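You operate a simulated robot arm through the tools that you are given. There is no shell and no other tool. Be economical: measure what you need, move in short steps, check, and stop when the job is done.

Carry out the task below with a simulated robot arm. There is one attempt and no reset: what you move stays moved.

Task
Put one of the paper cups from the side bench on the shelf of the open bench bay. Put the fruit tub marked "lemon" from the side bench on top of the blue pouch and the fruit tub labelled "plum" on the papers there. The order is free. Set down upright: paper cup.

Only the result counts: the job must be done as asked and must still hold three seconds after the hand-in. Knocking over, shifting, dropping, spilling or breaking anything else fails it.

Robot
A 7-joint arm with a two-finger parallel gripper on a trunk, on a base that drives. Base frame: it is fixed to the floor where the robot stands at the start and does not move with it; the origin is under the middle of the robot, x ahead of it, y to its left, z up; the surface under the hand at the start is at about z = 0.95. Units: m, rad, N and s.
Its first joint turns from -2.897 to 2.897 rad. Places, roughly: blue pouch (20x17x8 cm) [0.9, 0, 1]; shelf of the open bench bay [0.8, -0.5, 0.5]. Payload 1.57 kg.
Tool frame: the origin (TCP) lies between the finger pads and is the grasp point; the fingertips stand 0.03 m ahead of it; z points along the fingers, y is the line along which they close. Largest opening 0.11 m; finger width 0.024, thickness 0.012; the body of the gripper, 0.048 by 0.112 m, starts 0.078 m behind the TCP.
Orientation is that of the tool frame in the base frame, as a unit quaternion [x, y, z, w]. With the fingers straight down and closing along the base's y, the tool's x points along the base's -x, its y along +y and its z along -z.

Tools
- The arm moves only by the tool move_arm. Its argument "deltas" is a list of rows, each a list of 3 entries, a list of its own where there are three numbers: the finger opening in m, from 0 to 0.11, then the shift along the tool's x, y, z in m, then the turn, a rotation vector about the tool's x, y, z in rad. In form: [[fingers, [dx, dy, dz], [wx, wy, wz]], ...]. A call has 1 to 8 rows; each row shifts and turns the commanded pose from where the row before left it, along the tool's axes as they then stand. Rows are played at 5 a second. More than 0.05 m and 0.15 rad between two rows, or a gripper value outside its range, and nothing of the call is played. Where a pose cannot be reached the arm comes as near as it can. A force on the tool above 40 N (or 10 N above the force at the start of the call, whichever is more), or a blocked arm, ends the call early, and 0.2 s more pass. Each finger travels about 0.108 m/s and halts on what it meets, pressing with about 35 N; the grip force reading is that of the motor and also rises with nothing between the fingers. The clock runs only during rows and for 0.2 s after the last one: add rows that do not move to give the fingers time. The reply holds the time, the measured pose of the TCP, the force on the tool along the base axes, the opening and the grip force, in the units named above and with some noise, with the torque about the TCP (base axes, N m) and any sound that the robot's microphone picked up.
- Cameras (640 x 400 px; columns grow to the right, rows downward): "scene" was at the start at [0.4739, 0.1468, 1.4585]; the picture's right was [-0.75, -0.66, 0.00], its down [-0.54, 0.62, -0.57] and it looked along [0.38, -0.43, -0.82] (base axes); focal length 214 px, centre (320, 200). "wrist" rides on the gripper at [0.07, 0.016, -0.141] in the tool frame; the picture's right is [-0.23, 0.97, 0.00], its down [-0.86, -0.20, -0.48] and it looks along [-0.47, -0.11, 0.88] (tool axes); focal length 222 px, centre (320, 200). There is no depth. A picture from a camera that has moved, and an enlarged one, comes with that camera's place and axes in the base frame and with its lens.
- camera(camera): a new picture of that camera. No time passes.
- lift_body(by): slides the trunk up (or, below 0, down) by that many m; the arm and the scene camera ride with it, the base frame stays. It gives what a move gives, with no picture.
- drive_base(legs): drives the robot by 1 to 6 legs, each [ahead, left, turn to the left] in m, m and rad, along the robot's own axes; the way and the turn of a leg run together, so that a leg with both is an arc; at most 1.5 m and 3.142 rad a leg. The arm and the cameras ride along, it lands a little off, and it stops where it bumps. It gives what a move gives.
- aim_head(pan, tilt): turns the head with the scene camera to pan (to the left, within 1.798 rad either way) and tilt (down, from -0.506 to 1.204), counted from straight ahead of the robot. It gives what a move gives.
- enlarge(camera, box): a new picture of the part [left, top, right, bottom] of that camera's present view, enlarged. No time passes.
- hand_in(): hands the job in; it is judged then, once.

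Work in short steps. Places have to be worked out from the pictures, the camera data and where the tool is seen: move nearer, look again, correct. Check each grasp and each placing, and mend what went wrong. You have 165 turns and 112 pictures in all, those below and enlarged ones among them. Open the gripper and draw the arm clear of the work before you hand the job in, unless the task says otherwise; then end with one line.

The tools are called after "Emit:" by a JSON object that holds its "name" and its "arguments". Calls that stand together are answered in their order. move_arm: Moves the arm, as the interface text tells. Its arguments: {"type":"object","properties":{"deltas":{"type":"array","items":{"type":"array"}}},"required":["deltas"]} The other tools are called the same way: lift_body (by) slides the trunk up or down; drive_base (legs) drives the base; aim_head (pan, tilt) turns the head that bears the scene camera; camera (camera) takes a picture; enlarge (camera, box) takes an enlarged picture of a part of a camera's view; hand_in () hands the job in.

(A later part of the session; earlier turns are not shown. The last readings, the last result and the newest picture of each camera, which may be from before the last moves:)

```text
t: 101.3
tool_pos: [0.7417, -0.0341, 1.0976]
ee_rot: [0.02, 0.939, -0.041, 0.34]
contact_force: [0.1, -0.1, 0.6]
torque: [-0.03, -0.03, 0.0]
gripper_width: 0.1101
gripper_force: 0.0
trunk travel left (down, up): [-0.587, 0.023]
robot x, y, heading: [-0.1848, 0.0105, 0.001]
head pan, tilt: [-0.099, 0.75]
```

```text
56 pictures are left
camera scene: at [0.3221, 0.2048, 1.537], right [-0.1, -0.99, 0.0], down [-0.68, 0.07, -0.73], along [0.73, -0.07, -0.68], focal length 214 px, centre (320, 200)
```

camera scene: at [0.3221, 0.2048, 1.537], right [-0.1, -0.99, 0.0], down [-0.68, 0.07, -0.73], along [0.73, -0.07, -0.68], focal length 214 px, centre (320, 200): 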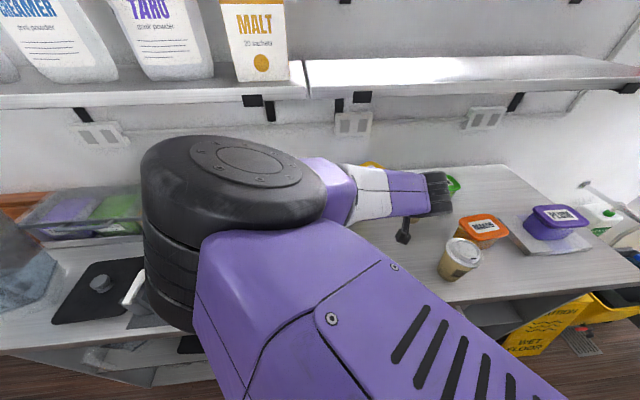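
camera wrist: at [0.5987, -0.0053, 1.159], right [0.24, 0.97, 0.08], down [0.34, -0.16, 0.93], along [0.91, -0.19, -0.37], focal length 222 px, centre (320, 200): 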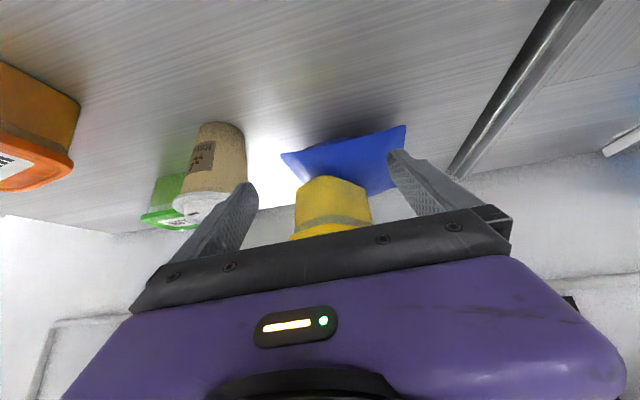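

I back up another 0.2 m for a clear overall check.

Emit:
{"name": "drive_base", "arguments": {"legs": [[-0.2, 0.0, 0.0]]}}

Emit:
{"name": "aim_head", "arguments": {"pan": -0.35, "tilt": 0.6}}

Emit:
{"name": "camera", "arguments": {"camera": "scene"}}

Emit:
{"name": "camera", "arguments": {"camera": "wrist"}}

```text
t: 102.9
tool_pos: [0.5414, -0.0348, 1.0968]
ee_rot: [0.021, 0.939, -0.041, 0.34]
contact_force: [0.5, 0.4, -0.2]
torque: [0.01, 0.0, -0.02]
gripper_width: 0.11
gripper_force: 0.0
trunk travel left (down, up): [-0.587, 0.023]
robot x, y, heading: [-0.3911, 0.0159, -0.003]
head pan, tilt: [-0.099, 0.75]
```

```text
t: 103.6
tool_pos: [0.5402, -0.0357, 1.098]
ee_rot: [0.021, 0.939, -0.041, 0.34]
contact_force: [0.8, 0.3, 0.3]
torque: [0.0, 0.0, -0.02]
gripper_width: 0.1101
gripper_force: 0.1
trunk travel left (down, up): [-0.587, 0.023]
robot x, y, heading: [-0.3905, 0.0131, -0.002]
head pan, tilt: [-0.351, 0.6]
```

```text
55 pictures are left
camera scene: at [0.1206, 0.1825, 1.5499], right [-0.34, -0.94, 0.0], down [-0.53, 0.19, -0.82], along [0.77, -0.28, -0.57], focal length 214 px, centre (320, 200)
```

scene: 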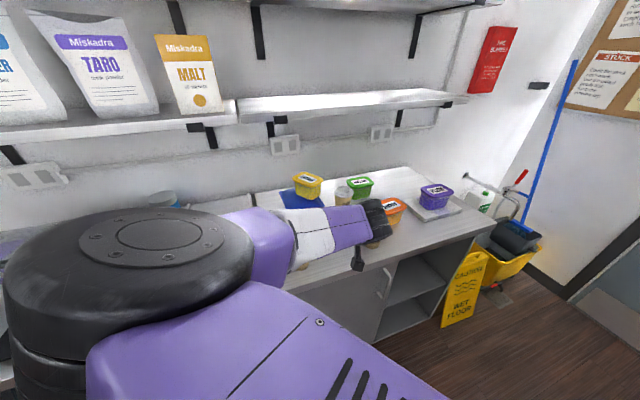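

```text
54 pictures are left
camera wrist: at [0.3965, -0.0064, 1.159], right [0.24, 0.97, 0.08], down [0.34, -0.16, 0.93], along [0.91, -0.19, -0.37], focal length 222 px, centre (320, 200)
```

wrist: 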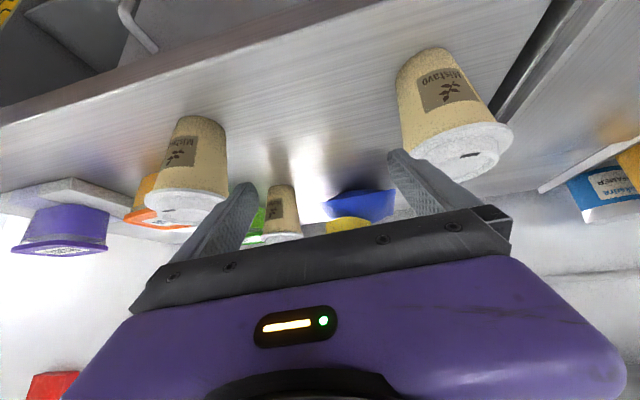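

Lemon sits on the pouch and plum on the papers. Next is the cup: I'll grip the one near (0.60,-0.20) with the hand leaning back ~1.0 rad, so only base and trunk moves are needed to bring it into the bay. I fix the orientation while extending a bit.

Emit:
{"name": "move_arm", "arguments": {"deltas": [[0.11, [-0.014, 0, 0.014], [-0.031, -0.101, 0]], [0.11, [-0.014, 0, 0.014], [-0.031, -0.101, 0]], [0.11, [-0.012, 0, 0.016], [-0.03, -0.101, 0]], [0.11, [0, 0, 0], [0, 0, 0]]]}}

Emit:
{"name": "enlarge", "arguments": {"camera": "scene", "box": [230, 150, 550, 350]}}

```text
t: 104.6
tool_pos: [0.6002, -0.0386, 1.0976]
ee_rot: [-0.002, 0.878, 0.0, 0.478]
contact_force: [-0.8, -0.4, 0.9]
torque: [0.01, 0.02, 0.01]
gripper_width: 0.1102
gripper_force: 0.1
trunk travel left (down, up): [-0.587, 0.023]
robot x, y, heading: [-0.3854, 0.0149, 0.006]
head pan, tilt: [-0.351, 0.6]
```

```text
2.00 times, centred on (390, 250) of scene
camera zoom: at [0.1204, 0.1822, 1.55], right [-0.34, -0.94, 0.0], down [-0.53, 0.19, -0.83], along [0.77, -0.28, -0.56], focal length 429 px, centre (180, 100)
```

zoom: 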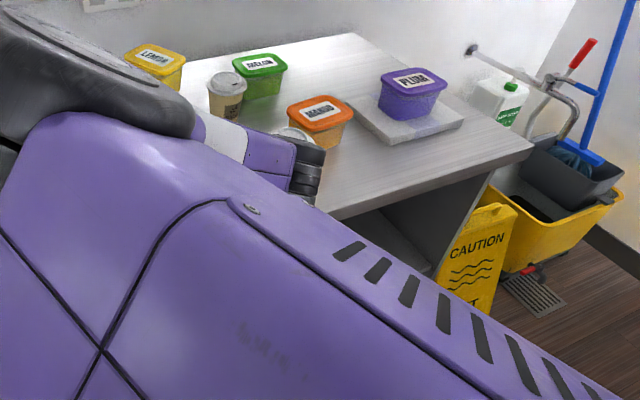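

Orientation is set at 1.0 rad lean. I back off, go right to y≈-0.20, and lower to z≈1.01 in front of the bench, then look at the cup.

Emit:
{"name": "drive_base", "arguments": {"legs": [[-0.15, 0.0, 0.0], [0.0, -0.16, 0.0]]}}

Emit:
{"name": "lift_body", "arguments": {"by": -0.08}}

Emit:
{"name": "camera", "arguments": {"camera": "wrist"}}

Emit:
{"name": "camera", "arguments": {"camera": "scene"}}

```text
t: 105.7
tool_pos: [0.5199, -0.0366, 1.0986]
ee_rot: [-0.003, 0.878, 0.001, 0.478]
contact_force: [-1.3, 0.3, -1.0]
torque: [-0.02, 0.02, -0.01]
gripper_width: 0.1101
gripper_force: 0.1
trunk travel left (down, up): [-0.587, 0.023]
robot x, y, heading: [-0.4646, 0.0121, 0.006]
head pan, tilt: [-0.351, 0.6]
stopped in leg 1: the robot was blocked; the commanded pose is now the measured one
```

```text
t: 106.9
tool_pos: [0.521, -0.0372, 1.0159]
ee_rot: [-0.003, 0.878, 0.001, 0.478]
contact_force: [-0.5, -0.4, -0.3]
torque: [0.02, 0.03, 0.02]
gripper_width: 0.1099
gripper_force: 0.1
trunk travel left (down, up): [-0.507, 0.103]
robot x, y, heading: [-0.4665, 0.0111, 0.002]
head pan, tilt: [-0.351, 0.6]
```

```text
52 pictures are left
camera wrist: at [0.3631, -0.0221, 1.0337], right [0.12, 0.97, 0.19], down [0.06, -0.2, 0.98], along [0.99, -0.1, -0.09], focal length 222 px, centre (320, 200)
```

wrist: 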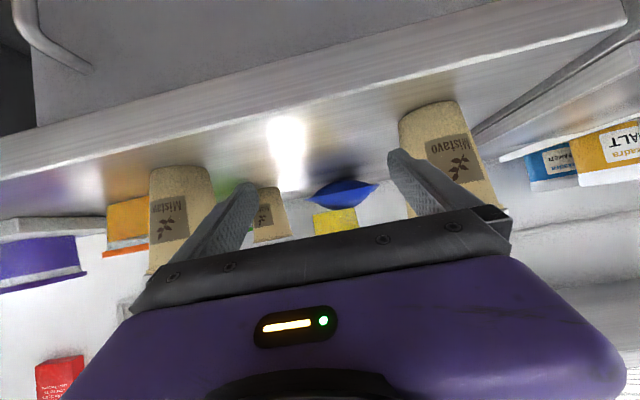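

```text
51 pictures are left
camera scene: at [0.0416, 0.1827, 1.47], right [-0.34, -0.94, 0.0], down [-0.53, 0.19, -0.83], along [0.77, -0.28, -0.56], focal length 214 px, centre (320, 200)
```

scene: 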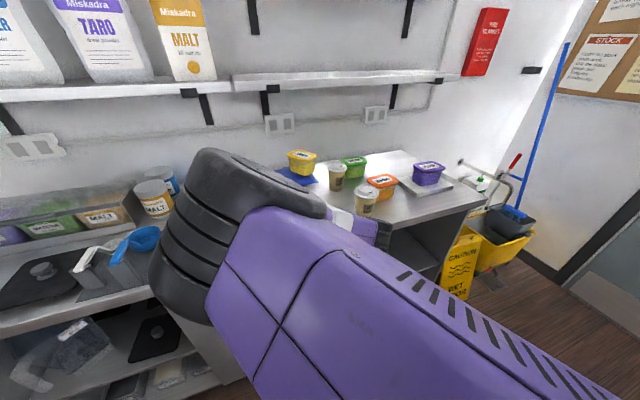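

The base met something behind at x≈-0.466, so that's the limit. I pull the hand back 3.5 cm with the arm, then drive right 0.163 m to face the cup.

Emit:
{"name": "move_arm", "arguments": {"deltas": [[0.11, [0.01, 0, -0.015], [0, 0, 0]], [0.11, [0.009, 0, -0.015], [0, 0, 0]], [0.11, [0, 0, 0], [0, 0, 0]]]}}

Emit:
{"name": "drive_base", "arguments": {"legs": [[0.0, -0.163, 0.0]]}}

Emit:
{"name": "camera", "arguments": {"camera": "wrist"}}

```text
t: 107.7
tool_pos: [0.514, -0.034, 1.0214]
ee_rot: [-0.002, 0.879, 0.0, 0.478]
contact_force: [1.1, 0.2, -0.2]
torque: [0.01, -0.01, -0.02]
gripper_width: 0.1097
gripper_force: 0.1
out of reach, approached as far as the arm can: row 1, 2
trunk travel left (down, up): [-0.507, 0.103]
robot x, y, heading: [-0.4666, 0.0147, 0.005]
head pan, tilt: [-0.351, 0.6]
```

```text
t: 109.1
tool_pos: [0.5151, -0.201, 1.0218]
ee_rot: [-0.002, 0.879, 0.001, 0.477]
contact_force: [-0.2, 0.3, -0.6]
torque: [-0.01, -0.01, -0.02]
gripper_width: 0.1099
gripper_force: 0.0
trunk travel left (down, up): [-0.507, 0.103]
robot x, y, heading: [-0.4693, -0.1536, -0.006]
head pan, tilt: [-0.351, 0.6]
```

```text
50 pictures are left
camera wrist: at [0.3563, -0.185, 1.0381], right [0.12, 0.97, 0.19], down [0.07, -0.2, 0.98], along [0.99, -0.11, -0.09], focal length 222 px, centre (320, 200)
```

wrist: 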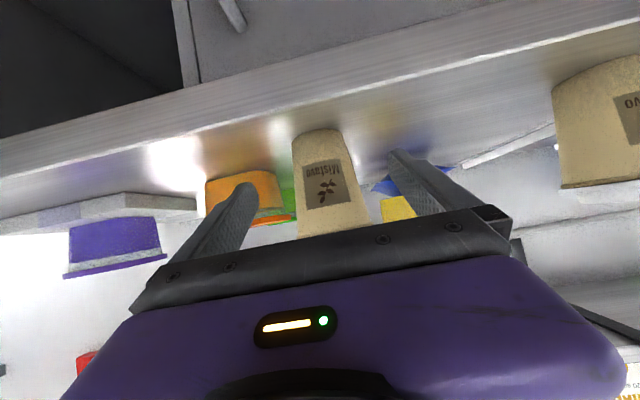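

The cup is centred between the fingers (y≈-0.20). I drive forward 7.7 cm and check.

Emit:
{"name": "drive_base", "arguments": {"legs": [[0.05, 0.0, 0.0]]}}

Emit:
{"name": "camera", "arguments": {"camera": "wrist"}}

```text
t: 110.1
tool_pos: [0.5634, -0.2011, 1.0212]
ee_rot: [-0.003, 0.879, 0.001, 0.477]
contact_force: [-0.5, 0.5, -0.2]
torque: [0.01, 0.03, 0.01]
gripper_width: 0.1099
gripper_force: 0.0
trunk travel left (down, up): [-0.507, 0.103]
robot x, y, heading: [-0.4164, -0.1531, -0.0]
head pan, tilt: [-0.351, 0.6]
```

```text
49 pictures are left
camera wrist: at [0.4064, -0.1854, 1.0382], right [0.12, 0.97, 0.19], down [0.06, -0.2, 0.98], along [0.99, -0.11, -0.09], focal length 222 px, centre (320, 200)
```

wrist: 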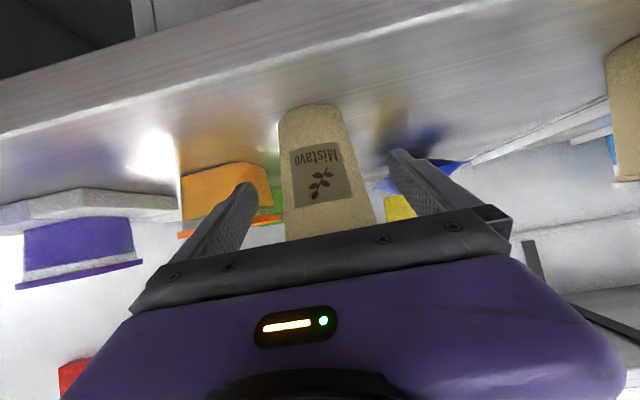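

Still centred; base front at x≈0.574, so its axis is about x=0.60. I go forward 3 cm and close.

Emit:
{"name": "drive_base", "arguments": {"legs": [[0.03, 0.0, 0.0]]}}

Emit:
{"name": "camera", "arguments": {"camera": "wrist"}}

```text
t: 110.9
tool_pos: [0.5946, -0.2012, 1.0223]
ee_rot: [-0.002, 0.879, 0.001, 0.477]
contact_force: [0.5, -0.4, 0.1]
torque: [0.0, -0.02, -0.01]
gripper_width: 0.1101
gripper_force: 0.0
trunk travel left (down, up): [-0.507, 0.103]
robot x, y, heading: [-0.3847, -0.1534, -0.002]
head pan, tilt: [-0.351, 0.6]
```

```text
48 pictures are left
camera wrist: at [0.4365, -0.1859, 1.0382], right [0.12, 0.97, 0.19], down [0.06, -0.2, 0.98], along [0.99, -0.11, -0.09], focal length 222 px, centre (320, 200)
```

wrist: 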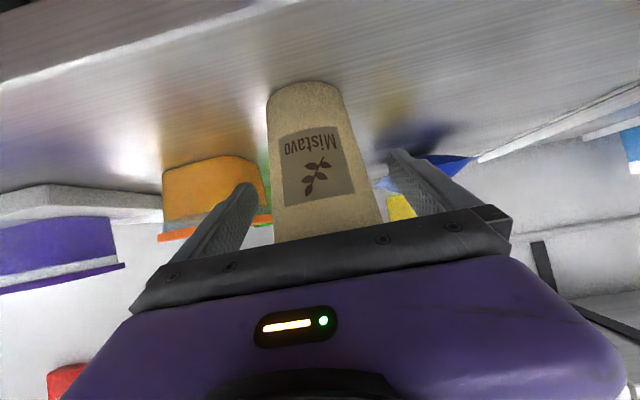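

The cup stands between the fingers. I close and watch the width.

Emit:
{"name": "move_arm", "arguments": {"deltas": [[0.09, [0, 0, 0], [0, 0, 0]], [0.075, [0, 0, 0], [0, 0, 0]], [0.06, [0, 0, 0], [0, 0, 0]], [0.05, [0, 0, 0], [0, 0, 0]], [0.05, [0, 0, 0], [0, 0, 0]]]}}

Emit:
{"name": "lift_body", "arguments": {"by": 0.02}}

Emit:
{"name": "camera", "arguments": {"camera": "wrist"}}

```text
t: 112.1
tool_pos: [0.595, -0.2004, 1.0215]
ee_rot: [-0.002, 0.879, 0.001, 0.477]
contact_force: [-0.1, -1.0, 0.5]
torque: [-0.02, -0.04, -0.03]
gripper_width: 0.0723
gripper_force: 35.3
trunk travel left (down, up): [-0.507, 0.103]
robot x, y, heading: [-0.3911, -0.153, -0.004]
head pan, tilt: [-0.351, 0.6]
```

```text
t: 112.8
tool_pos: [0.5932, -0.2012, 1.0408]
ee_rot: [-0.003, 0.879, 0.001, 0.477]
contact_force: [-0.6, 0.9, -0.2]
torque: [0.0, 0.01, 0.01]
gripper_width: 0.0722
gripper_force: 34.8
trunk travel left (down, up): [-0.527, 0.083]
robot x, y, heading: [-0.3855, -0.1514, -0.004]
head pan, tilt: [-0.351, 0.6]
```

```text
47 pictures are left
camera wrist: at [0.4367, -0.1859, 1.0581], right [0.12, 0.97, 0.19], down [0.07, -0.2, 0.98], along [0.99, -0.11, -0.09], focal length 222 px, centre (320, 200)
```

wrist: 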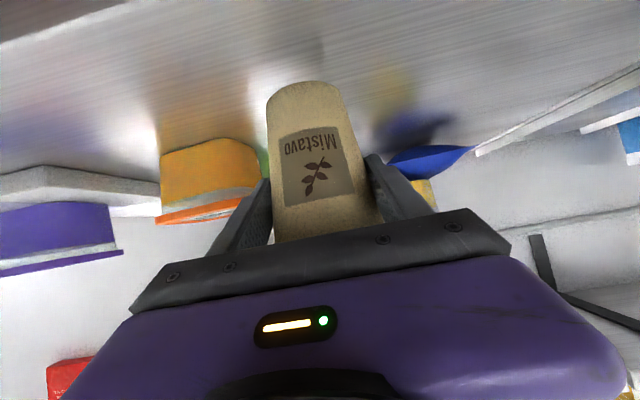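

The cup is held and lifted. The bench edge is at x≈0.515, so I can't lower straight in front of it; I'll instead turn the base and bring the cup in diagonally. First I raise it well clear and look at the bay.

Emit:
{"name": "lift_body", "arguments": {"by": 0.08}}

Emit:
{"name": "aim_head", "arguments": {"pan": -0.6, "tilt": 0.7}}

Emit:
{"name": "camera", "arguments": {"camera": "scene"}}

```text
t: 113.9
tool_pos: [0.5954, -0.2015, 1.1203]
ee_rot: [-0.003, 0.879, 0.002, 0.477]
contact_force: [0.0, 0.2, -0.4]
torque: [-0.02, -0.03, -0.02]
gripper_width: 0.0721
gripper_force: 34.8
trunk travel left (down, up): [-0.607, 0.003]
robot x, y, heading: [-0.3909, -0.1525, -0.005]
head pan, tilt: [-0.351, 0.6]
```

```text
t: 114.7
tool_pos: [0.5941, -0.2012, 1.1216]
ee_rot: [-0.001, 0.879, 0.0, 0.477]
contact_force: [0.3, 0.1, 0.3]
torque: [0.01, 0.01, -0.01]
gripper_width: 0.0722
gripper_force: 35.3
trunk travel left (down, up): [-0.607, 0.003]
robot x, y, heading: [-0.3875, -0.1536, -0.007]
head pan, tilt: [-0.6, 0.7]
```

```text
46 pictures are left
camera scene: at [0.1094, -0.001, 1.5613], right [-0.57, -0.82, 0.0], down [-0.53, 0.36, -0.77], along [0.63, -0.43, -0.64], focal length 214 px, centre (320, 200)
```

scene: 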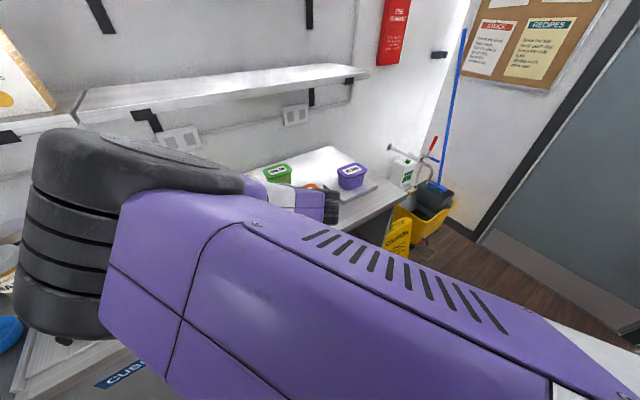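

The bay opening is roughly y -0.31 to -0.72. I try raising the arm 5 cm more so that the cup clears everything while I turn the base.

Emit:
{"name": "move_arm", "arguments": {"deltas": [[0.05, [-0.0168, 0, -0.0108], [0, 0, 0]], [0.05, [-0.0168, 0, -0.0108], [0, 0, 0]], [0.05, [-0.0084, 0, -0.0054], [0, 0, 0]], [0.05, [0, 0, 0], [0, 0, 0]]]}}

```text
t: 115.7
tool_pos: [0.5937, -0.2011, 1.1715]
ee_rot: [-0.002, 0.879, 0.001, 0.477]
contact_force: [-1.0, -0.7, 0.5]
torque: [0.02, -0.03, -0.05]
gripper_width: 0.0722
gripper_force: 34.4
trunk travel left (down, up): [-0.607, 0.003]
robot x, y, heading: [-0.3835, -0.1532, -0.007]
head pan, tilt: [-0.6, 0.7]
```

Raised to 1.17 (cup base ~1.10). I move forward 5 cm and turn right 0.785 rad in place.

Emit:
{"name": "drive_base", "arguments": {"legs": [[0.05, 0.0, 0.0], [0.0, 0.0, -0.785]]}}

Emit:
{"name": "aim_head", "arguments": {"pan": 0.5, "tilt": 0.8}}

Emit:
{"name": "camera", "arguments": {"camera": "scene"}}

```text
t: 118.7
tool_pos: [0.3167, -0.8874, 1.17]
ee_rot: [0.338, 0.812, -0.183, 0.439]
contact_force: [-0.2, -0.5, -0.5]
torque: [0.01, -0.01, -0.01]
gripper_width: 0.0722
gripper_force: 35.3
trunk travel left (down, up): [-0.607, 0.003]
robot x, y, heading: [-0.3432, -0.1515, -0.795]
head pan, tilt: [-0.6, 0.7]
```

```text
t: 120.0
tool_pos: [0.3164, -0.8868, 1.169]
ee_rot: [0.338, 0.811, -0.184, 0.441]
contact_force: [-0.1, -0.2, -0.1]
torque: [0.0, 0.02, -0.04]
gripper_width: 0.0719
gripper_force: 34.9
trunk travel left (down, up): [-0.607, 0.003]
robot x, y, heading: [-0.3398, -0.1529, -0.798]
head pan, tilt: [0.499, 0.799]
```

```text
45 pictures are left
camera scene: at [0.1803, -0.341, 1.5531], right [-0.29, -0.96, 0.0], down [-0.69, 0.21, -0.7], along [0.67, -0.2, -0.72], focal length 214 px, centre (320, 200)
```

scene: 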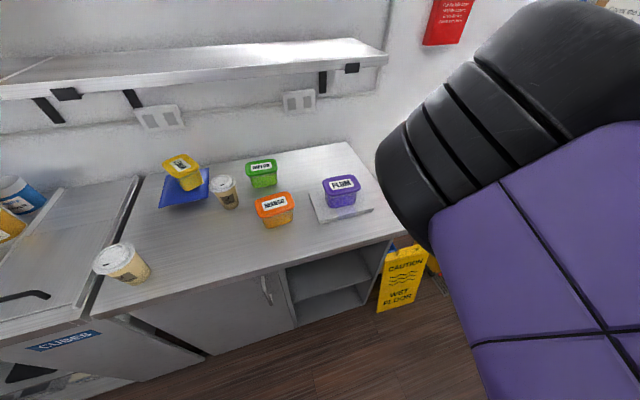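

A clear view of everything. I enlarge the bay and also the lemon on the pouch.

Emit:
{"name": "enlarge", "arguments": {"camera": "scene", "box": [250, 200, 450, 325]}}

Emit:
{"name": "enlarge", "arguments": {"camera": "scene", "box": [130, 130, 290, 230]}}

```text
3.20 times, centred on (350, 262) of scene
camera zoom: at [0.1803, -0.341, 1.5531], right [-0.29, -0.96, 0.0], down [-0.69, 0.21, -0.7], along [0.67, -0.2, -0.72], focal length 686 px, centre (224, 0)
```

zoom: 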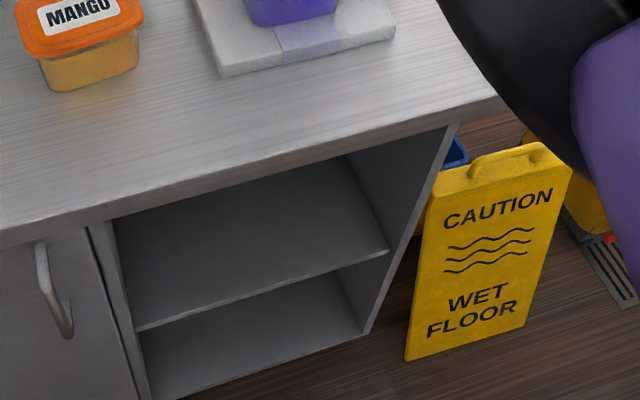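

```text
4.00 times, centred on (210, 180) of scene
camera zoom: at [0.1803, -0.341, 1.5531], right [-0.29, -0.96, 0.0], down [-0.69, 0.21, -0.7], along [0.67, -0.2, -0.72], focal length 858 px, centre (760, 280)
```

zoom: 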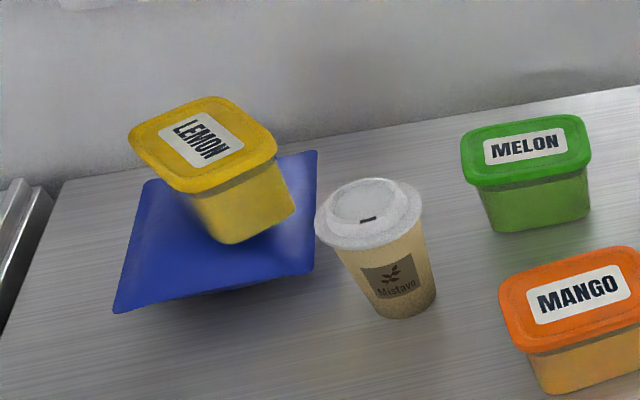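

The lemon is fine. The bay: shelf top z≈0.515, front x≈0.55, y from -0.325 to -0.715. The elbow sticks out left of the arm, so I should enter with heading about +0.7. I turn left in place (the cup base at 1.10 clears all), then look.

Emit:
{"name": "drive_base", "arguments": {"legs": [[0.0, 0.0, 1.497]]}}

Emit:
{"name": "aim_head", "arguments": {"pan": -1.75, "tilt": 0.7}}

Emit:
{"name": "camera", "arguments": {"camera": "scene"}}

Emit:
{"name": "camera", "arguments": {"camera": "wrist"}}

```text
t: 124.1
tool_pos: [0.4363, 0.4539, 1.1703]
ee_rot: [-0.309, 0.823, 0.167, 0.447]
contact_force: [-0.5, 0.3, 0.3]
torque: [-0.01, 0.02, 0.01]
gripper_width: 0.0712
gripper_force: 35.0
trunk travel left (down, up): [-0.607, 0.003]
robot x, y, heading: [-0.3367, -0.153, 0.709]
head pan, tilt: [0.499, 0.799]
```

```text
t: 126.2
tool_pos: [0.4353, 0.4536, 1.1699]
ee_rot: [-0.309, 0.823, 0.167, 0.447]
contact_force: [-0.7, -0.5, 0.7]
torque: [-0.02, -0.01, -0.01]
gripper_width: 0.0708
gripper_force: 35.0
trunk travel left (down, up): [-0.607, 0.003]
robot x, y, heading: [-0.3378, -0.1516, 0.708]
head pan, tilt: [-1.751, 0.7]
```

```text
42 pictures are left
camera scene: at [-0.1022, 0.2052, 1.5613], right [-0.86, -0.51, 0.0], down [-0.33, 0.56, -0.76], along [0.39, -0.66, -0.64], focal length 214 px, centre (320, 200)
```

scene: 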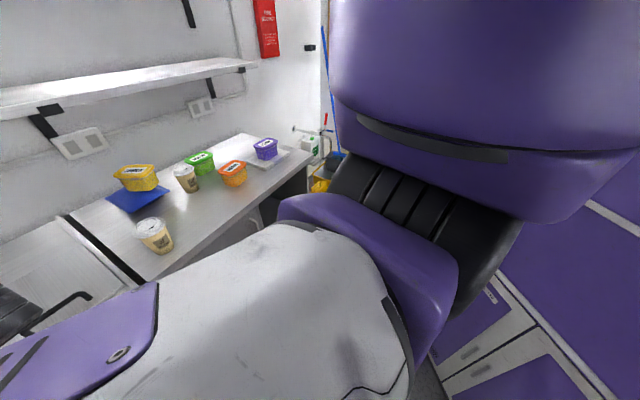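

```text
41 pictures are left
camera wrist: at [0.3069, 0.3622, 1.1875], right [-0.55, 0.82, 0.19], down [0.18, -0.11, 0.98], along [0.82, 0.57, -0.09], focal length 222 px, centre (320, 200)
```

wrist: 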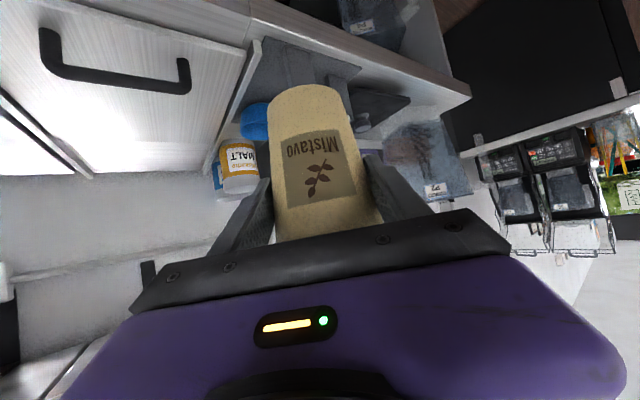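

The aisle is clear. I drive toward -y (in world) in two halves with the heading kept.

Emit:
{"name": "drive_base", "arguments": {"legs": [[-0.3447, -0.4026, 0.0]]}}

Emit:
{"name": "aim_head", "arguments": {"pan": -1.2, "tilt": 0.6}}

Emit:
{"name": "camera", "arguments": {"camera": "scene"}}

```text
t: 129.3
tool_pos: [0.4387, -0.0788, 1.1714]
ee_rot: [-0.308, 0.823, 0.167, 0.447]
contact_force: [0.8, 0.4, 0.1]
torque: [0.06, 0.0, 0.01]
gripper_width: 0.0709
gripper_force: 35.1
trunk travel left (down, up): [-0.607, 0.003]
robot x, y, heading: [-0.3367, -0.6855, 0.709]
head pan, tilt: [-1.751, 0.7]
```

```text
t: 130.3
tool_pos: [0.4394, -0.0782, 1.1697]
ee_rot: [-0.309, 0.823, 0.167, 0.447]
contact_force: [0.4, 0.7, 0.8]
torque: [-0.02, 0.04, 0.02]
gripper_width: 0.0708
gripper_force: 35.0
trunk travel left (down, up): [-0.607, 0.003]
robot x, y, heading: [-0.3399, -0.6864, 0.709]
head pan, tilt: [-1.201, 0.6]
```

```text
40 pictures are left
camera scene: at [-0.066, -0.2942, 1.5699], right [-0.47, -0.88, 0.0], down [-0.5, 0.27, -0.82], along [0.73, -0.39, -0.57], focal length 214 px, centre (320, 200)
```

scene: 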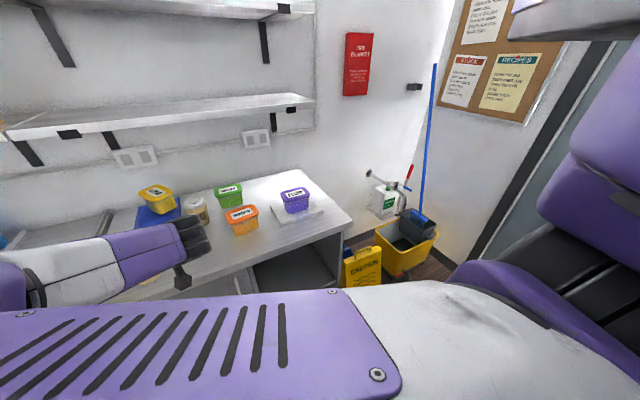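

All standing, and the bucket and sign are well to the right of the planned path. I continue another 0.54 m toward -y.

Emit:
{"name": "drive_base", "arguments": {"legs": [[-0.3515, -0.41, 0.0]]}}

Emit:
{"name": "aim_head", "arguments": {"pan": -0.5, "tilt": 0.9}}

Emit:
{"name": "camera", "arguments": {"camera": "scene"}}

Emit:
{"name": "camera", "arguments": {"camera": "wrist"}}

```text
t: 133.4
tool_pos: [0.4404, -0.6279, 1.1693]
ee_rot: [-0.304, 0.825, 0.164, 0.447]
contact_force: [1.0, -0.2, -0.5]
torque: [-0.01, 0.0, 0.01]
gripper_width: 0.0706
gripper_force: 35.2
trunk travel left (down, up): [-0.607, 0.003]
robot x, y, heading: [-0.3446, -1.2231, 0.697]
head pan, tilt: [-1.201, 0.6]
```

```text
t: 134.5
tool_pos: [0.4397, -0.6281, 1.1706]
ee_rot: [-0.303, 0.825, 0.164, 0.448]
contact_force: [0.2, 0.1, 0.4]
torque: [0.0, 0.02, -0.02]
gripper_width: 0.0705
gripper_force: 34.8
trunk travel left (down, up): [-0.607, 0.003]
robot x, y, heading: [-0.339, -1.2223, 0.699]
head pan, tilt: [-0.499, 0.901]
```

```text
39 pictures are left
camera scene: at [-0.0695, -0.7809, 1.5452], right [0.2, -0.98, 0.0], down [-0.77, -0.15, -0.62], along [0.61, 0.12, -0.78], focal length 214 px, centre (320, 200)
```

scene: 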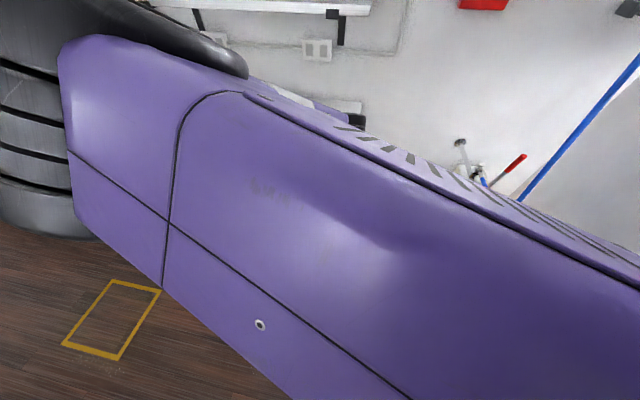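

```text
38 pictures are left
camera wrist: at [0.3096, -0.7174, 1.1876], right [-0.54, 0.82, 0.19], down [0.18, -0.11, 0.98], along [0.82, 0.56, -0.09], focal length 222 px, centre (320, 200)
```

wrist: 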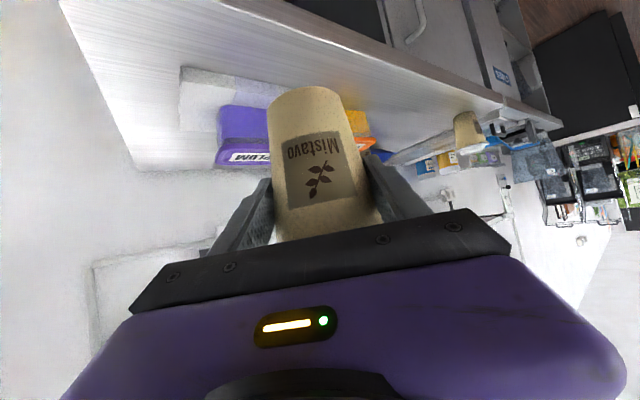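

Position is as planned. I lower the trunk in front of the bench in two steps with a look between.

Emit:
{"name": "lift_body", "arguments": {"by": -0.3}}

Emit:
{"name": "camera", "arguments": {"camera": "wrist"}}

```text
t: 137.5
tool_pos: [0.4412, -0.6276, 0.8702]
ee_rot: [-0.304, 0.825, 0.164, 0.448]
contact_force: [-0.2, 0.2, 0.1]
torque: [-0.03, 0.0, -0.02]
gripper_width: 0.0705
gripper_force: 35.7
trunk travel left (down, up): [-0.307, 0.303]
robot x, y, heading: [-0.342, -1.2262, 0.697]
head pan, tilt: [-0.499, 0.901]
```

```text
37 pictures are left
camera wrist: at [0.3096, -0.7174, 0.8876], right [-0.54, 0.82, 0.19], down [0.18, -0.11, 0.98], along [0.82, 0.56, -0.09], focal length 222 px, centre (320, 200)
```

wrist: 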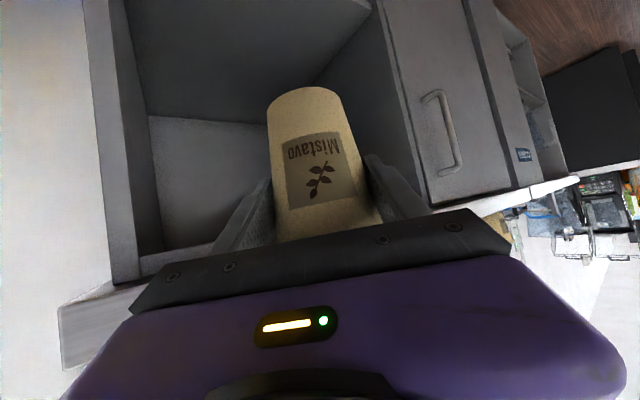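

The bay opening is right ahead. I lower another 0.25 m to TCP ≈0.62.

Emit:
{"name": "lift_body", "arguments": {"by": -0.25}}

Emit:
{"name": "camera", "arguments": {"camera": "wrist"}}

Emit:
{"name": "aim_head", "arguments": {"pan": -0.3, "tilt": 0.5}}

Emit:
{"name": "camera", "arguments": {"camera": "scene"}}

```text
t: 140.0
tool_pos: [0.4395, -0.6283, 0.6204]
ee_rot: [-0.305, 0.825, 0.165, 0.447]
contact_force: [0.3, 0.7, -1.7]
torque: [-0.03, 0.01, -0.03]
gripper_width: 0.0704
gripper_force: 35.4
trunk travel left (down, up): [-0.057, 0.553]
robot x, y, heading: [-0.3402, -1.225, 0.694]
head pan, tilt: [-0.499, 0.901]
```

```text
36 pictures are left
camera wrist: at [0.3096, -0.7174, 0.6376], right [-0.54, 0.82, 0.19], down [0.18, -0.11, 0.98], along [0.82, 0.56, -0.09], focal length 222 px, centre (320, 200)
```

wrist: 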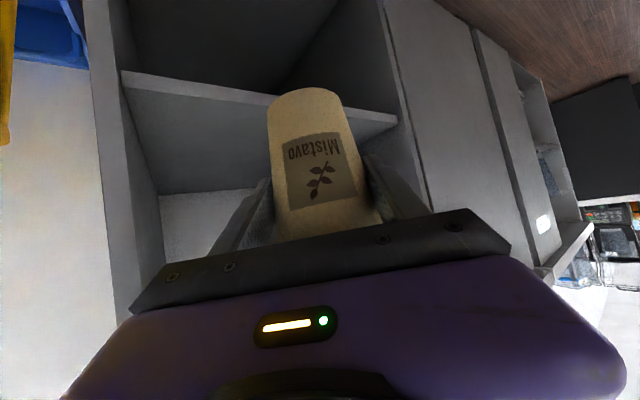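

```text
t: 140.9
tool_pos: [0.441, -0.6267, 0.6201]
ee_rot: [-0.304, 0.824, 0.165, 0.448]
contact_force: [-0.6, 0.6, -0.4]
torque: [0.01, 0.0, 0.0]
gripper_width: 0.0702
gripper_force: 34.5
trunk travel left (down, up): [-0.057, 0.553]
robot x, y, heading: [-0.3411, -1.2228, 0.696]
head pan, tilt: [-0.3, 0.499]
```

```text
35 pictures are left
camera scene: at [-0.0597, -0.7605, 1.029], right [0.39, -0.92, 0.0], down [-0.44, -0.19, -0.88], along [0.81, 0.34, -0.48], focal length 214 px, centre (320, 200)
```

scene: 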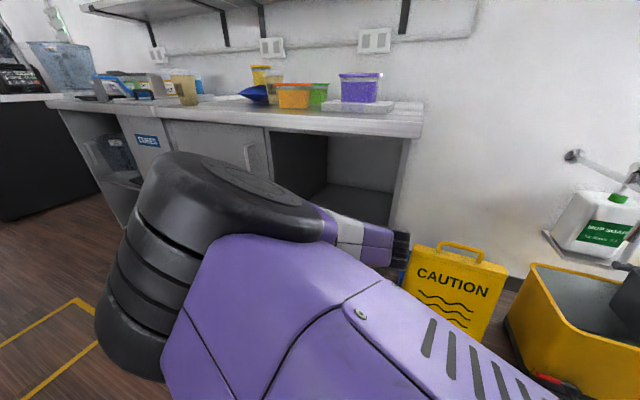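

Clear of the sign. I go +y 0.165 m first, and then +x 0.19 m into the bay, checking in between.

Emit:
{"name": "drive_base", "arguments": {"legs": [[0.106, 0.127, 0.0]]}}

Emit:
{"name": "camera", "arguments": {"camera": "wrist"}}

```text
t: 142.3
tool_pos: [0.4416, -0.4636, 0.6203]
ee_rot: [-0.304, 0.825, 0.165, 0.447]
contact_force: [0.2, -0.9, -0.2]
torque: [0.02, 0.01, -0.03]
gripper_width: 0.07
gripper_force: 34.9
trunk travel left (down, up): [-0.057, 0.553]
robot x, y, heading: [-0.3413, -1.0564, 0.7]
head pan, tilt: [-0.3, 0.499]
```

```text
34 pictures are left
camera wrist: at [0.3106, -0.5519, 0.6375], right [-0.54, 0.82, 0.19], down [0.18, -0.11, 0.98], along [0.83, 0.56, -0.09], focal length 222 px, centre (320, 200)
```

wrist: 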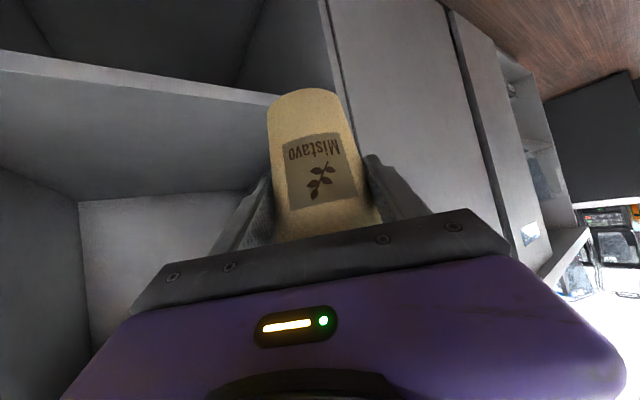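

Left panel at y≈-0.33 leaves room. I drive +x 0.19 m into the bay.

Emit:
{"name": "drive_base", "arguments": {"legs": [[0.0765, -0.0644, 0.0]]}}

Emit:
{"name": "camera", "arguments": {"camera": "wrist"}}

Emit:
{"name": "camera", "arguments": {"camera": "scene"}}

```text
t: 143.5
tool_pos: [0.5421, -0.4628, 0.62]
ee_rot: [-0.303, 0.825, 0.164, 0.448]
contact_force: [-0.6, -0.2, 0.9]
torque: [0.02, 0.0, 0.0]
gripper_width: 0.0699
gripper_force: 35.0
trunk travel left (down, up): [-0.057, 0.553]
robot x, y, heading: [-0.2423, -1.0578, 0.698]
head pan, tilt: [-0.3, 0.499]
```

```text
33 pictures are left
camera wrist: at [0.4112, -0.553, 0.6375], right [-0.54, 0.82, 0.19], down [0.18, -0.11, 0.98], along [0.83, 0.56, -0.09], focal length 222 px, centre (320, 200)
```

wrist: 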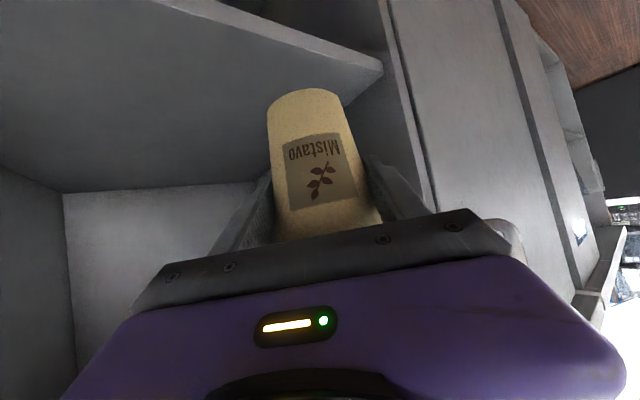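

```text
32 pictures are left
camera scene: at [0.0419, -0.5953, 1.029], right [0.39, -0.92, 0.0], down [-0.44, -0.18, -0.88], along [0.81, 0.34, -0.48], focal length 214 px, centre (320, 200)
```

scene: 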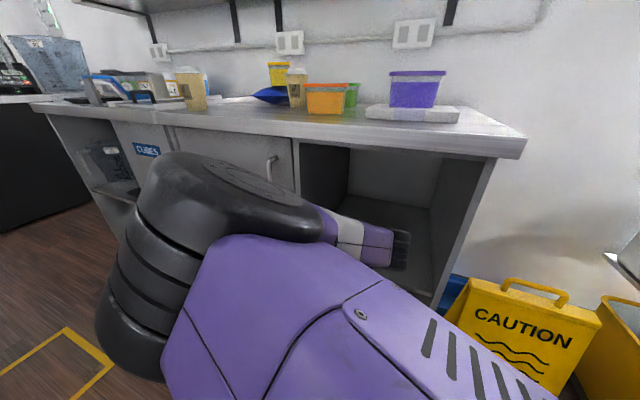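

All clear. I go on another 0.1 m in x.

Emit:
{"name": "drive_base", "arguments": {"legs": [[0.0765, -0.0644, 0.0]]}}

Emit:
{"name": "camera", "arguments": {"camera": "wrist"}}

Emit:
{"name": "camera", "arguments": {"camera": "scene"}}

```text
t: 144.7
tool_pos: [0.6422, -0.4636, 0.6201]
ee_rot: [-0.302, 0.825, 0.164, 0.449]
contact_force: [0.1, -0.3, -0.2]
torque: [-0.03, 0.03, 0.0]
gripper_width: 0.0697
gripper_force: 34.9
trunk travel left (down, up): [-0.057, 0.553]
robot x, y, heading: [-0.1363, -1.0566, 0.696]
head pan, tilt: [-0.3, 0.499]
```

```text
31 pictures are left
camera wrist: at [0.5122, -0.5529, 0.6375], right [-0.54, 0.82, 0.19], down [0.18, -0.11, 0.98], along [0.83, 0.56, -0.09], focal length 222 px, centre (320, 200)
```

wrist: 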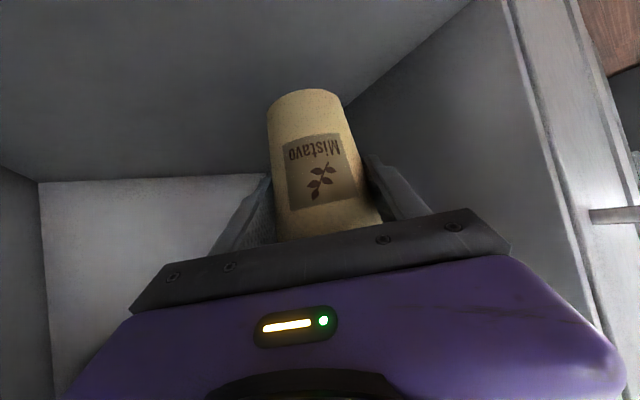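

```text
30 pictures are left
camera scene: at [0.1428, -0.5952, 1.029], right [0.39, -0.92, 0.0], down [-0.44, -0.18, -0.88], along [0.81, 0.34, -0.48], focal length 214 px, centre (320, 200)
```

scene: 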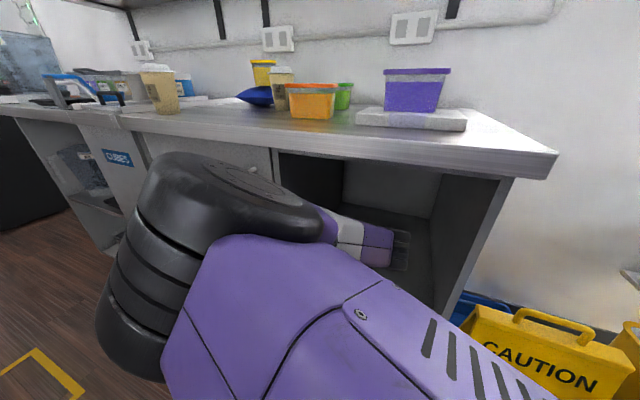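

The cup is over the shelf inside the bay. I lower 2.5 cm with the trunk, then in small arm steps while watching the force.

Emit:
{"name": "lift_body", "arguments": {"by": -0.025}}

Emit:
{"name": "lift_body", "arguments": {"by": -0.007}}

```text
t: 145.4
tool_pos: [0.6435, -0.4632, 0.5956]
ee_rot: [-0.303, 0.825, 0.164, 0.448]
contact_force: [0.5, -0.3, -0.1]
torque: [0.0, 0.02, -0.01]
gripper_width: 0.0698
gripper_force: 35.2
trunk travel left (down, up): [-0.032, 0.578]
robot x, y, heading: [-0.1373, -1.0572, 0.701]
head pan, tilt: [-0.3, 0.499]
```

```text
t: 145.9
tool_pos: [0.6431, -0.4629, 0.5888]
ee_rot: [-0.303, 0.825, 0.164, 0.448]
contact_force: [0.3, 0.6, -0.1]
torque: [-0.02, 0.0, -0.03]
gripper_width: 0.0694
gripper_force: 35.1
trunk travel left (down, up): [-0.025, 0.585]
robot x, y, heading: [-0.1382, -1.0577, 0.7]
head pan, tilt: [-0.3, 0.499]
```

No contact yet at TCP 0.589. I go in 4 mm steps.

Emit:
{"name": "lift_body", "arguments": {"by": -0.004}}

Emit:
{"name": "lift_body", "arguments": {"by": -0.004}}

```text
t: 146.4
tool_pos: [0.6423, -0.4644, 0.584]
ee_rot: [-0.303, 0.825, 0.163, 0.448]
contact_force: [-0.2, -0.3, 0.6]
torque: [0.0, 0.04, -0.01]
gripper_width: 0.0698
gripper_force: 35.1
trunk travel left (down, up): [-0.021, 0.589]
robot x, y, heading: [-0.1384, -1.0563, 0.694]
head pan, tilt: [-0.3, 0.499]
```

```text
t: 147.0
tool_pos: [0.6432, -0.4635, 0.58]
ee_rot: [-0.304, 0.825, 0.164, 0.447]
contact_force: [0.0, -0.3, 0.0]
torque: [0.04, 0.06, 0.01]
gripper_width: 0.0695
gripper_force: 34.9
trunk travel left (down, up): [-0.017, 0.593]
robot x, y, heading: [-0.1412, -1.0587, 0.695]
head pan, tilt: [-0.3, 0.499]
```

Emit:
{"name": "lift_body", "arguments": {"by": -0.004}}

Emit:
{"name": "camera", "arguments": {"camera": "wrist"}}

```text
t: 147.5
tool_pos: [0.6431, -0.4629, 0.5755]
ee_rot: [-0.302, 0.825, 0.163, 0.449]
contact_force: [0.8, 1.2, 0.1]
torque: [0.0, 0.01, 0.0]
gripper_width: 0.0695
gripper_force: 34.9
trunk travel left (down, up): [-0.013, 0.597]
robot x, y, heading: [-0.1393, -1.0596, 0.703]
head pan, tilt: [-0.3, 0.499]
```

```text
29 pictures are left
camera wrist: at [0.5122, -0.553, 0.5935], right [-0.54, 0.82, 0.19], down [0.18, -0.11, 0.98], along [0.83, 0.56, -0.09], focal length 222 px, centre (320, 200)
```

wrist: 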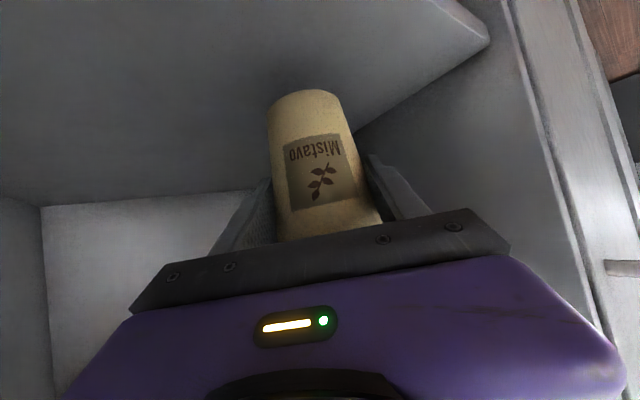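

The shelf looks to be at about z≈0.485, so contact should come near TCP 0.557. I use the remaining trunk travel, then arm steps.

Emit:
{"name": "lift_body", "arguments": {"by": -0.01}}

Emit:
{"name": "move_arm", "arguments": {"deltas": [[0.05, [0.0025, 0, 0.0016], [0, 0, 0]], [0.05, [0, 0, 0], [0, 0, 0]]]}}

```text
t: 148.1
tool_pos: [0.6435, -0.4635, 0.5661]
ee_rot: [-0.303, 0.825, 0.163, 0.448]
contact_force: [-0.7, 0.0, -0.2]
torque: [0.02, 0.0, -0.01]
gripper_width: 0.0697
gripper_force: 35.2
trunk travel left (down, up): [-0.003, 0.607]
robot x, y, heading: [-0.1384, -1.0604, 0.695]
head pan, tilt: [-0.3, 0.499]
```

```text
t: 148.7
tool_pos: [0.6437, -0.4654, 0.5633]
ee_rot: [-0.303, 0.825, 0.164, 0.448]
contact_force: [0.5, 0.2, -1.0]
torque: [0.01, 0.0, 0.04]
gripper_width: 0.07
gripper_force: 34.3
trunk travel left (down, up): [-0.003, 0.607]
robot x, y, heading: [-0.1426, -1.0556, 0.694]
head pan, tilt: [-0.3, 0.499]
```

Emit:
{"name": "move_arm", "arguments": {"deltas": [[0.05, [0.0025, 0, 0.0016], [0, 0, 0]], [0.05, [0, 0, 0], [0, 0, 0]]]}}

Emit:
{"name": "move_arm", "arguments": {"deltas": [[0.05, [0.0017, 0, 0.0011], [0, 0, 0]], [0.05, [0, 0, 0], [0, 0, 0]]]}}

```text
t: 149.3
tool_pos: [0.6437, -0.4634, 0.5608]
ee_rot: [-0.302, 0.825, 0.163, 0.449]
contact_force: [0.4, -0.3, -0.1]
torque: [-0.02, -0.01, 0.01]
gripper_width: 0.0696
gripper_force: 35.0
trunk travel left (down, up): [-0.003, 0.607]
robot x, y, heading: [-0.1372, -1.0568, 0.695]
head pan, tilt: [-0.3, 0.499]
```

```text
t: 149.9
tool_pos: [0.6434, -0.4634, 0.5581]
ee_rot: [-0.303, 0.825, 0.164, 0.448]
contact_force: [0.3, -0.2, 0.3]
torque: [-0.03, 0.03, -0.03]
gripper_width: 0.0693
gripper_force: 34.7
trunk travel left (down, up): [-0.003, 0.607]
robot x, y, heading: [-0.1409, -1.0585, 0.696]
head pan, tilt: [-0.3, 0.499]
```

Still no contact; I go on in 2–3 mm steps.

Emit:
{"name": "move_arm", "arguments": {"deltas": [[0.05, [0.0025, 0, 0.0016], [0, 0, 0]], [0.05, [0, 0, 0], [0, 0, 0]]]}}

Emit:
{"name": "camera", "arguments": {"camera": "wrist"}}

```text
t: 150.5
tool_pos: [0.6423, -0.464, 0.5558]
ee_rot: [-0.303, 0.825, 0.164, 0.448]
contact_force: [-0.6, -0.1, 0.1]
torque: [0.0, 0.03, -0.02]
gripper_width: 0.0694
gripper_force: 34.5
trunk travel left (down, up): [-0.003, 0.607]
robot x, y, heading: [-0.1417, -1.0578, 0.696]
head pan, tilt: [-0.3, 0.499]
```

```text
28 pictures are left
camera wrist: at [0.5122, -0.5531, 0.5725], right [-0.54, 0.82, 0.19], down [0.18, -0.11, 0.98], along [0.83, 0.56, -0.09], focal length 222 px, centre (320, 200)
```

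wrist: 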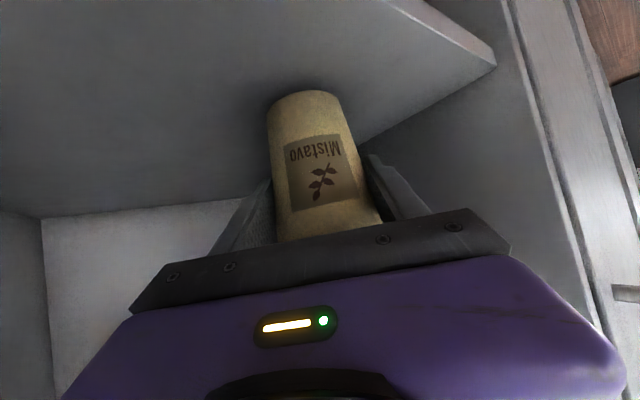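

Emit:
{"name": "move_arm", "arguments": {"deltas": [[0.05, [0.0025, 0, 0.0016], [0, 0, 0]], [0.05, [0, 0, 0], [0, 0, 0]]]}}

Emit:
{"name": "move_arm", "arguments": {"deltas": [[0.05, [0.0017, 0, 0.0011], [0, 0, 0]], [0.05, [0, 0, 0], [0, 0, 0]]]}}

```text
t: 151.1
tool_pos: [0.6429, -0.464, 0.5535]
ee_rot: [-0.303, 0.825, 0.164, 0.448]
contact_force: [0.1, -0.5, -0.1]
torque: [0.02, 0.02, 0.0]
gripper_width: 0.0696
gripper_force: 35.0
trunk travel left (down, up): [-0.003, 0.607]
robot x, y, heading: [-0.1399, -1.0627, 0.698]
head pan, tilt: [-0.3, 0.499]
```

```text
t: 151.7
tool_pos: [0.6434, -0.4642, 0.5509]
ee_rot: [-0.303, 0.825, 0.164, 0.448]
contact_force: [-0.5, 0.2, -0.6]
torque: [-0.02, 0.03, 0.0]
gripper_width: 0.0695
gripper_force: 34.9
trunk travel left (down, up): [-0.003, 0.607]
robot x, y, heading: [-0.1399, -1.0571, 0.697]
head pan, tilt: [-0.3, 0.499]
```

Emit:
{"name": "move_arm", "arguments": {"deltas": [[0.05, [0.0017, 0, 0.0011], [0, 0, 0]], [0.05, [0, 0, 0], [0, 0, 0]]]}}

Emit:
{"name": "move_arm", "arguments": {"deltas": [[0.05, [0.0017, 0, 0.0011], [0, 0, 0]], [0.05, [0, 0, 0], [0, 0, 0]]]}}

Emit:
{"name": "enlarge", "arguments": {"camera": "wrist", "box": [220, 50, 420, 175]}}

```text
t: 152.3
tool_pos: [0.6432, -0.4641, 0.5482]
ee_rot: [-0.303, 0.824, 0.164, 0.449]
contact_force: [-0.9, -0.8, 0.8]
torque: [0.04, 0.05, 0.02]
gripper_width: 0.0696
gripper_force: 34.9
trunk travel left (down, up): [-0.003, 0.607]
robot x, y, heading: [-0.1391, -1.0583, 0.697]
head pan, tilt: [-0.3, 0.499]
```

```text
t: 152.9
tool_pos: [0.6444, -0.4635, 0.5469]
ee_rot: [-0.302, 0.825, 0.165, 0.449]
contact_force: [0.7, -0.8, 11.5]
torque: [0.22, 0.07, 0.04]
gripper_width: 0.0692
gripper_force: 34.5
trunk travel left (down, up): [-0.003, 0.607]
robot x, y, heading: [-0.1402, -1.0573, 0.701]
head pan, tilt: [-0.3, 0.499]
```

```text
3.20 times, centred on (320, 112) of wrist
camera zoom: at [0.5128, -0.5528, 0.5647], right [-0.54, 0.82, 0.19], down [0.17, -0.11, 0.98], along [0.83, 0.56, -0.08], focal length 711 px, centre (320, 480)
```

zoom: 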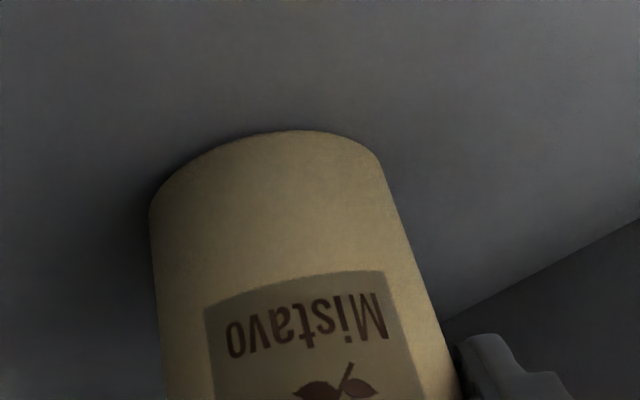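

Contact (11.5 N) at TCP 0.547. I ease up half a millimetre and open the fingers.

Emit:
{"name": "move_arm", "arguments": {"deltas": [[0.05, [-0.0007, 0, -0.0004], [0, 0, 0]], [0.08, [0, 0, 0], [0, 0, 0]], [0.1, [0, 0, 0], [0, 0, 0]], [0.11, [0, 0, 0], [0, 0, 0]], [0.11, [0, 0, 0], [0, 0, 0]]]}}

Emit:
{"name": "camera", "arguments": {"camera": "wrist"}}

```text
t: 154.1
tool_pos: [0.6436, -0.4637, 0.5472]
ee_rot: [-0.304, 0.825, 0.165, 0.448]
contact_force: [0.3, -0.4, -0.6]
torque: [-0.01, 0.0, -0.02]
gripper_width: 0.1103
gripper_force: 0.0
trunk travel left (down, up): [-0.003, 0.607]
robot x, y, heading: [-0.1391, -1.0562, 0.701]
head pan, tilt: [-0.3, 0.499]
```

```text
26 pictures are left
camera wrist: at [0.5124, -0.553, 0.5643], right [-0.54, 0.82, 0.19], down [0.18, -0.11, 0.98], along [0.83, 0.56, -0.09], focal length 222 px, centre (320, 200)
```

wrist: 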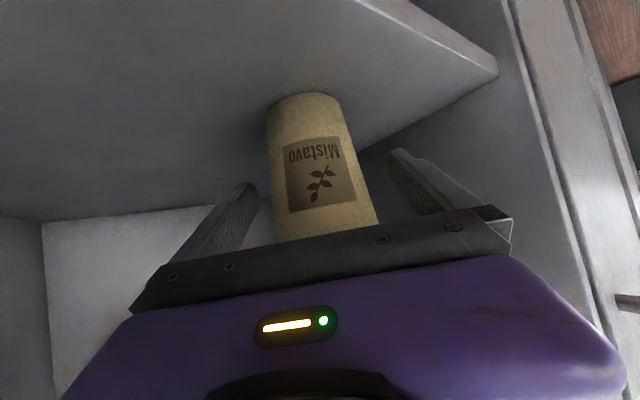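

The cup stands upright on the shelf. I draw straight back along the hand's direction.

Emit:
{"name": "drive_base", "arguments": {"legs": [[-0.12, 0.0, 0.0]]}}

Emit:
{"name": "camera", "arguments": {"camera": "wrist"}}

```text
t: 155.3
tool_pos: [0.5518, -0.5406, 0.5476]
ee_rot: [-0.303, 0.825, 0.164, 0.449]
contact_force: [0.3, 0.0, -0.5]
torque: [-0.02, 0.0, -0.01]
gripper_width: 0.1099
gripper_force: 0.0
trunk travel left (down, up): [-0.003, 0.607]
robot x, y, heading: [-0.2295, -1.1388, 0.697]
head pan, tilt: [-0.3, 0.499]
```

```text
25 pictures are left
camera wrist: at [0.42, -0.63, 0.5643], right [-0.54, 0.82, 0.19], down [0.18, -0.11, 0.98], along [0.83, 0.56, -0.09], focal length 222 px, centre (320, 200)
```

wrist: 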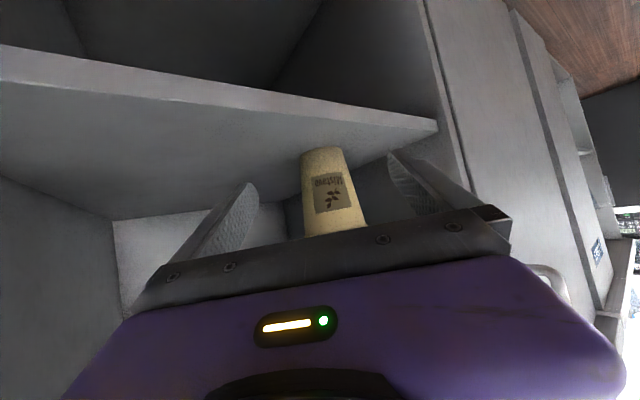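

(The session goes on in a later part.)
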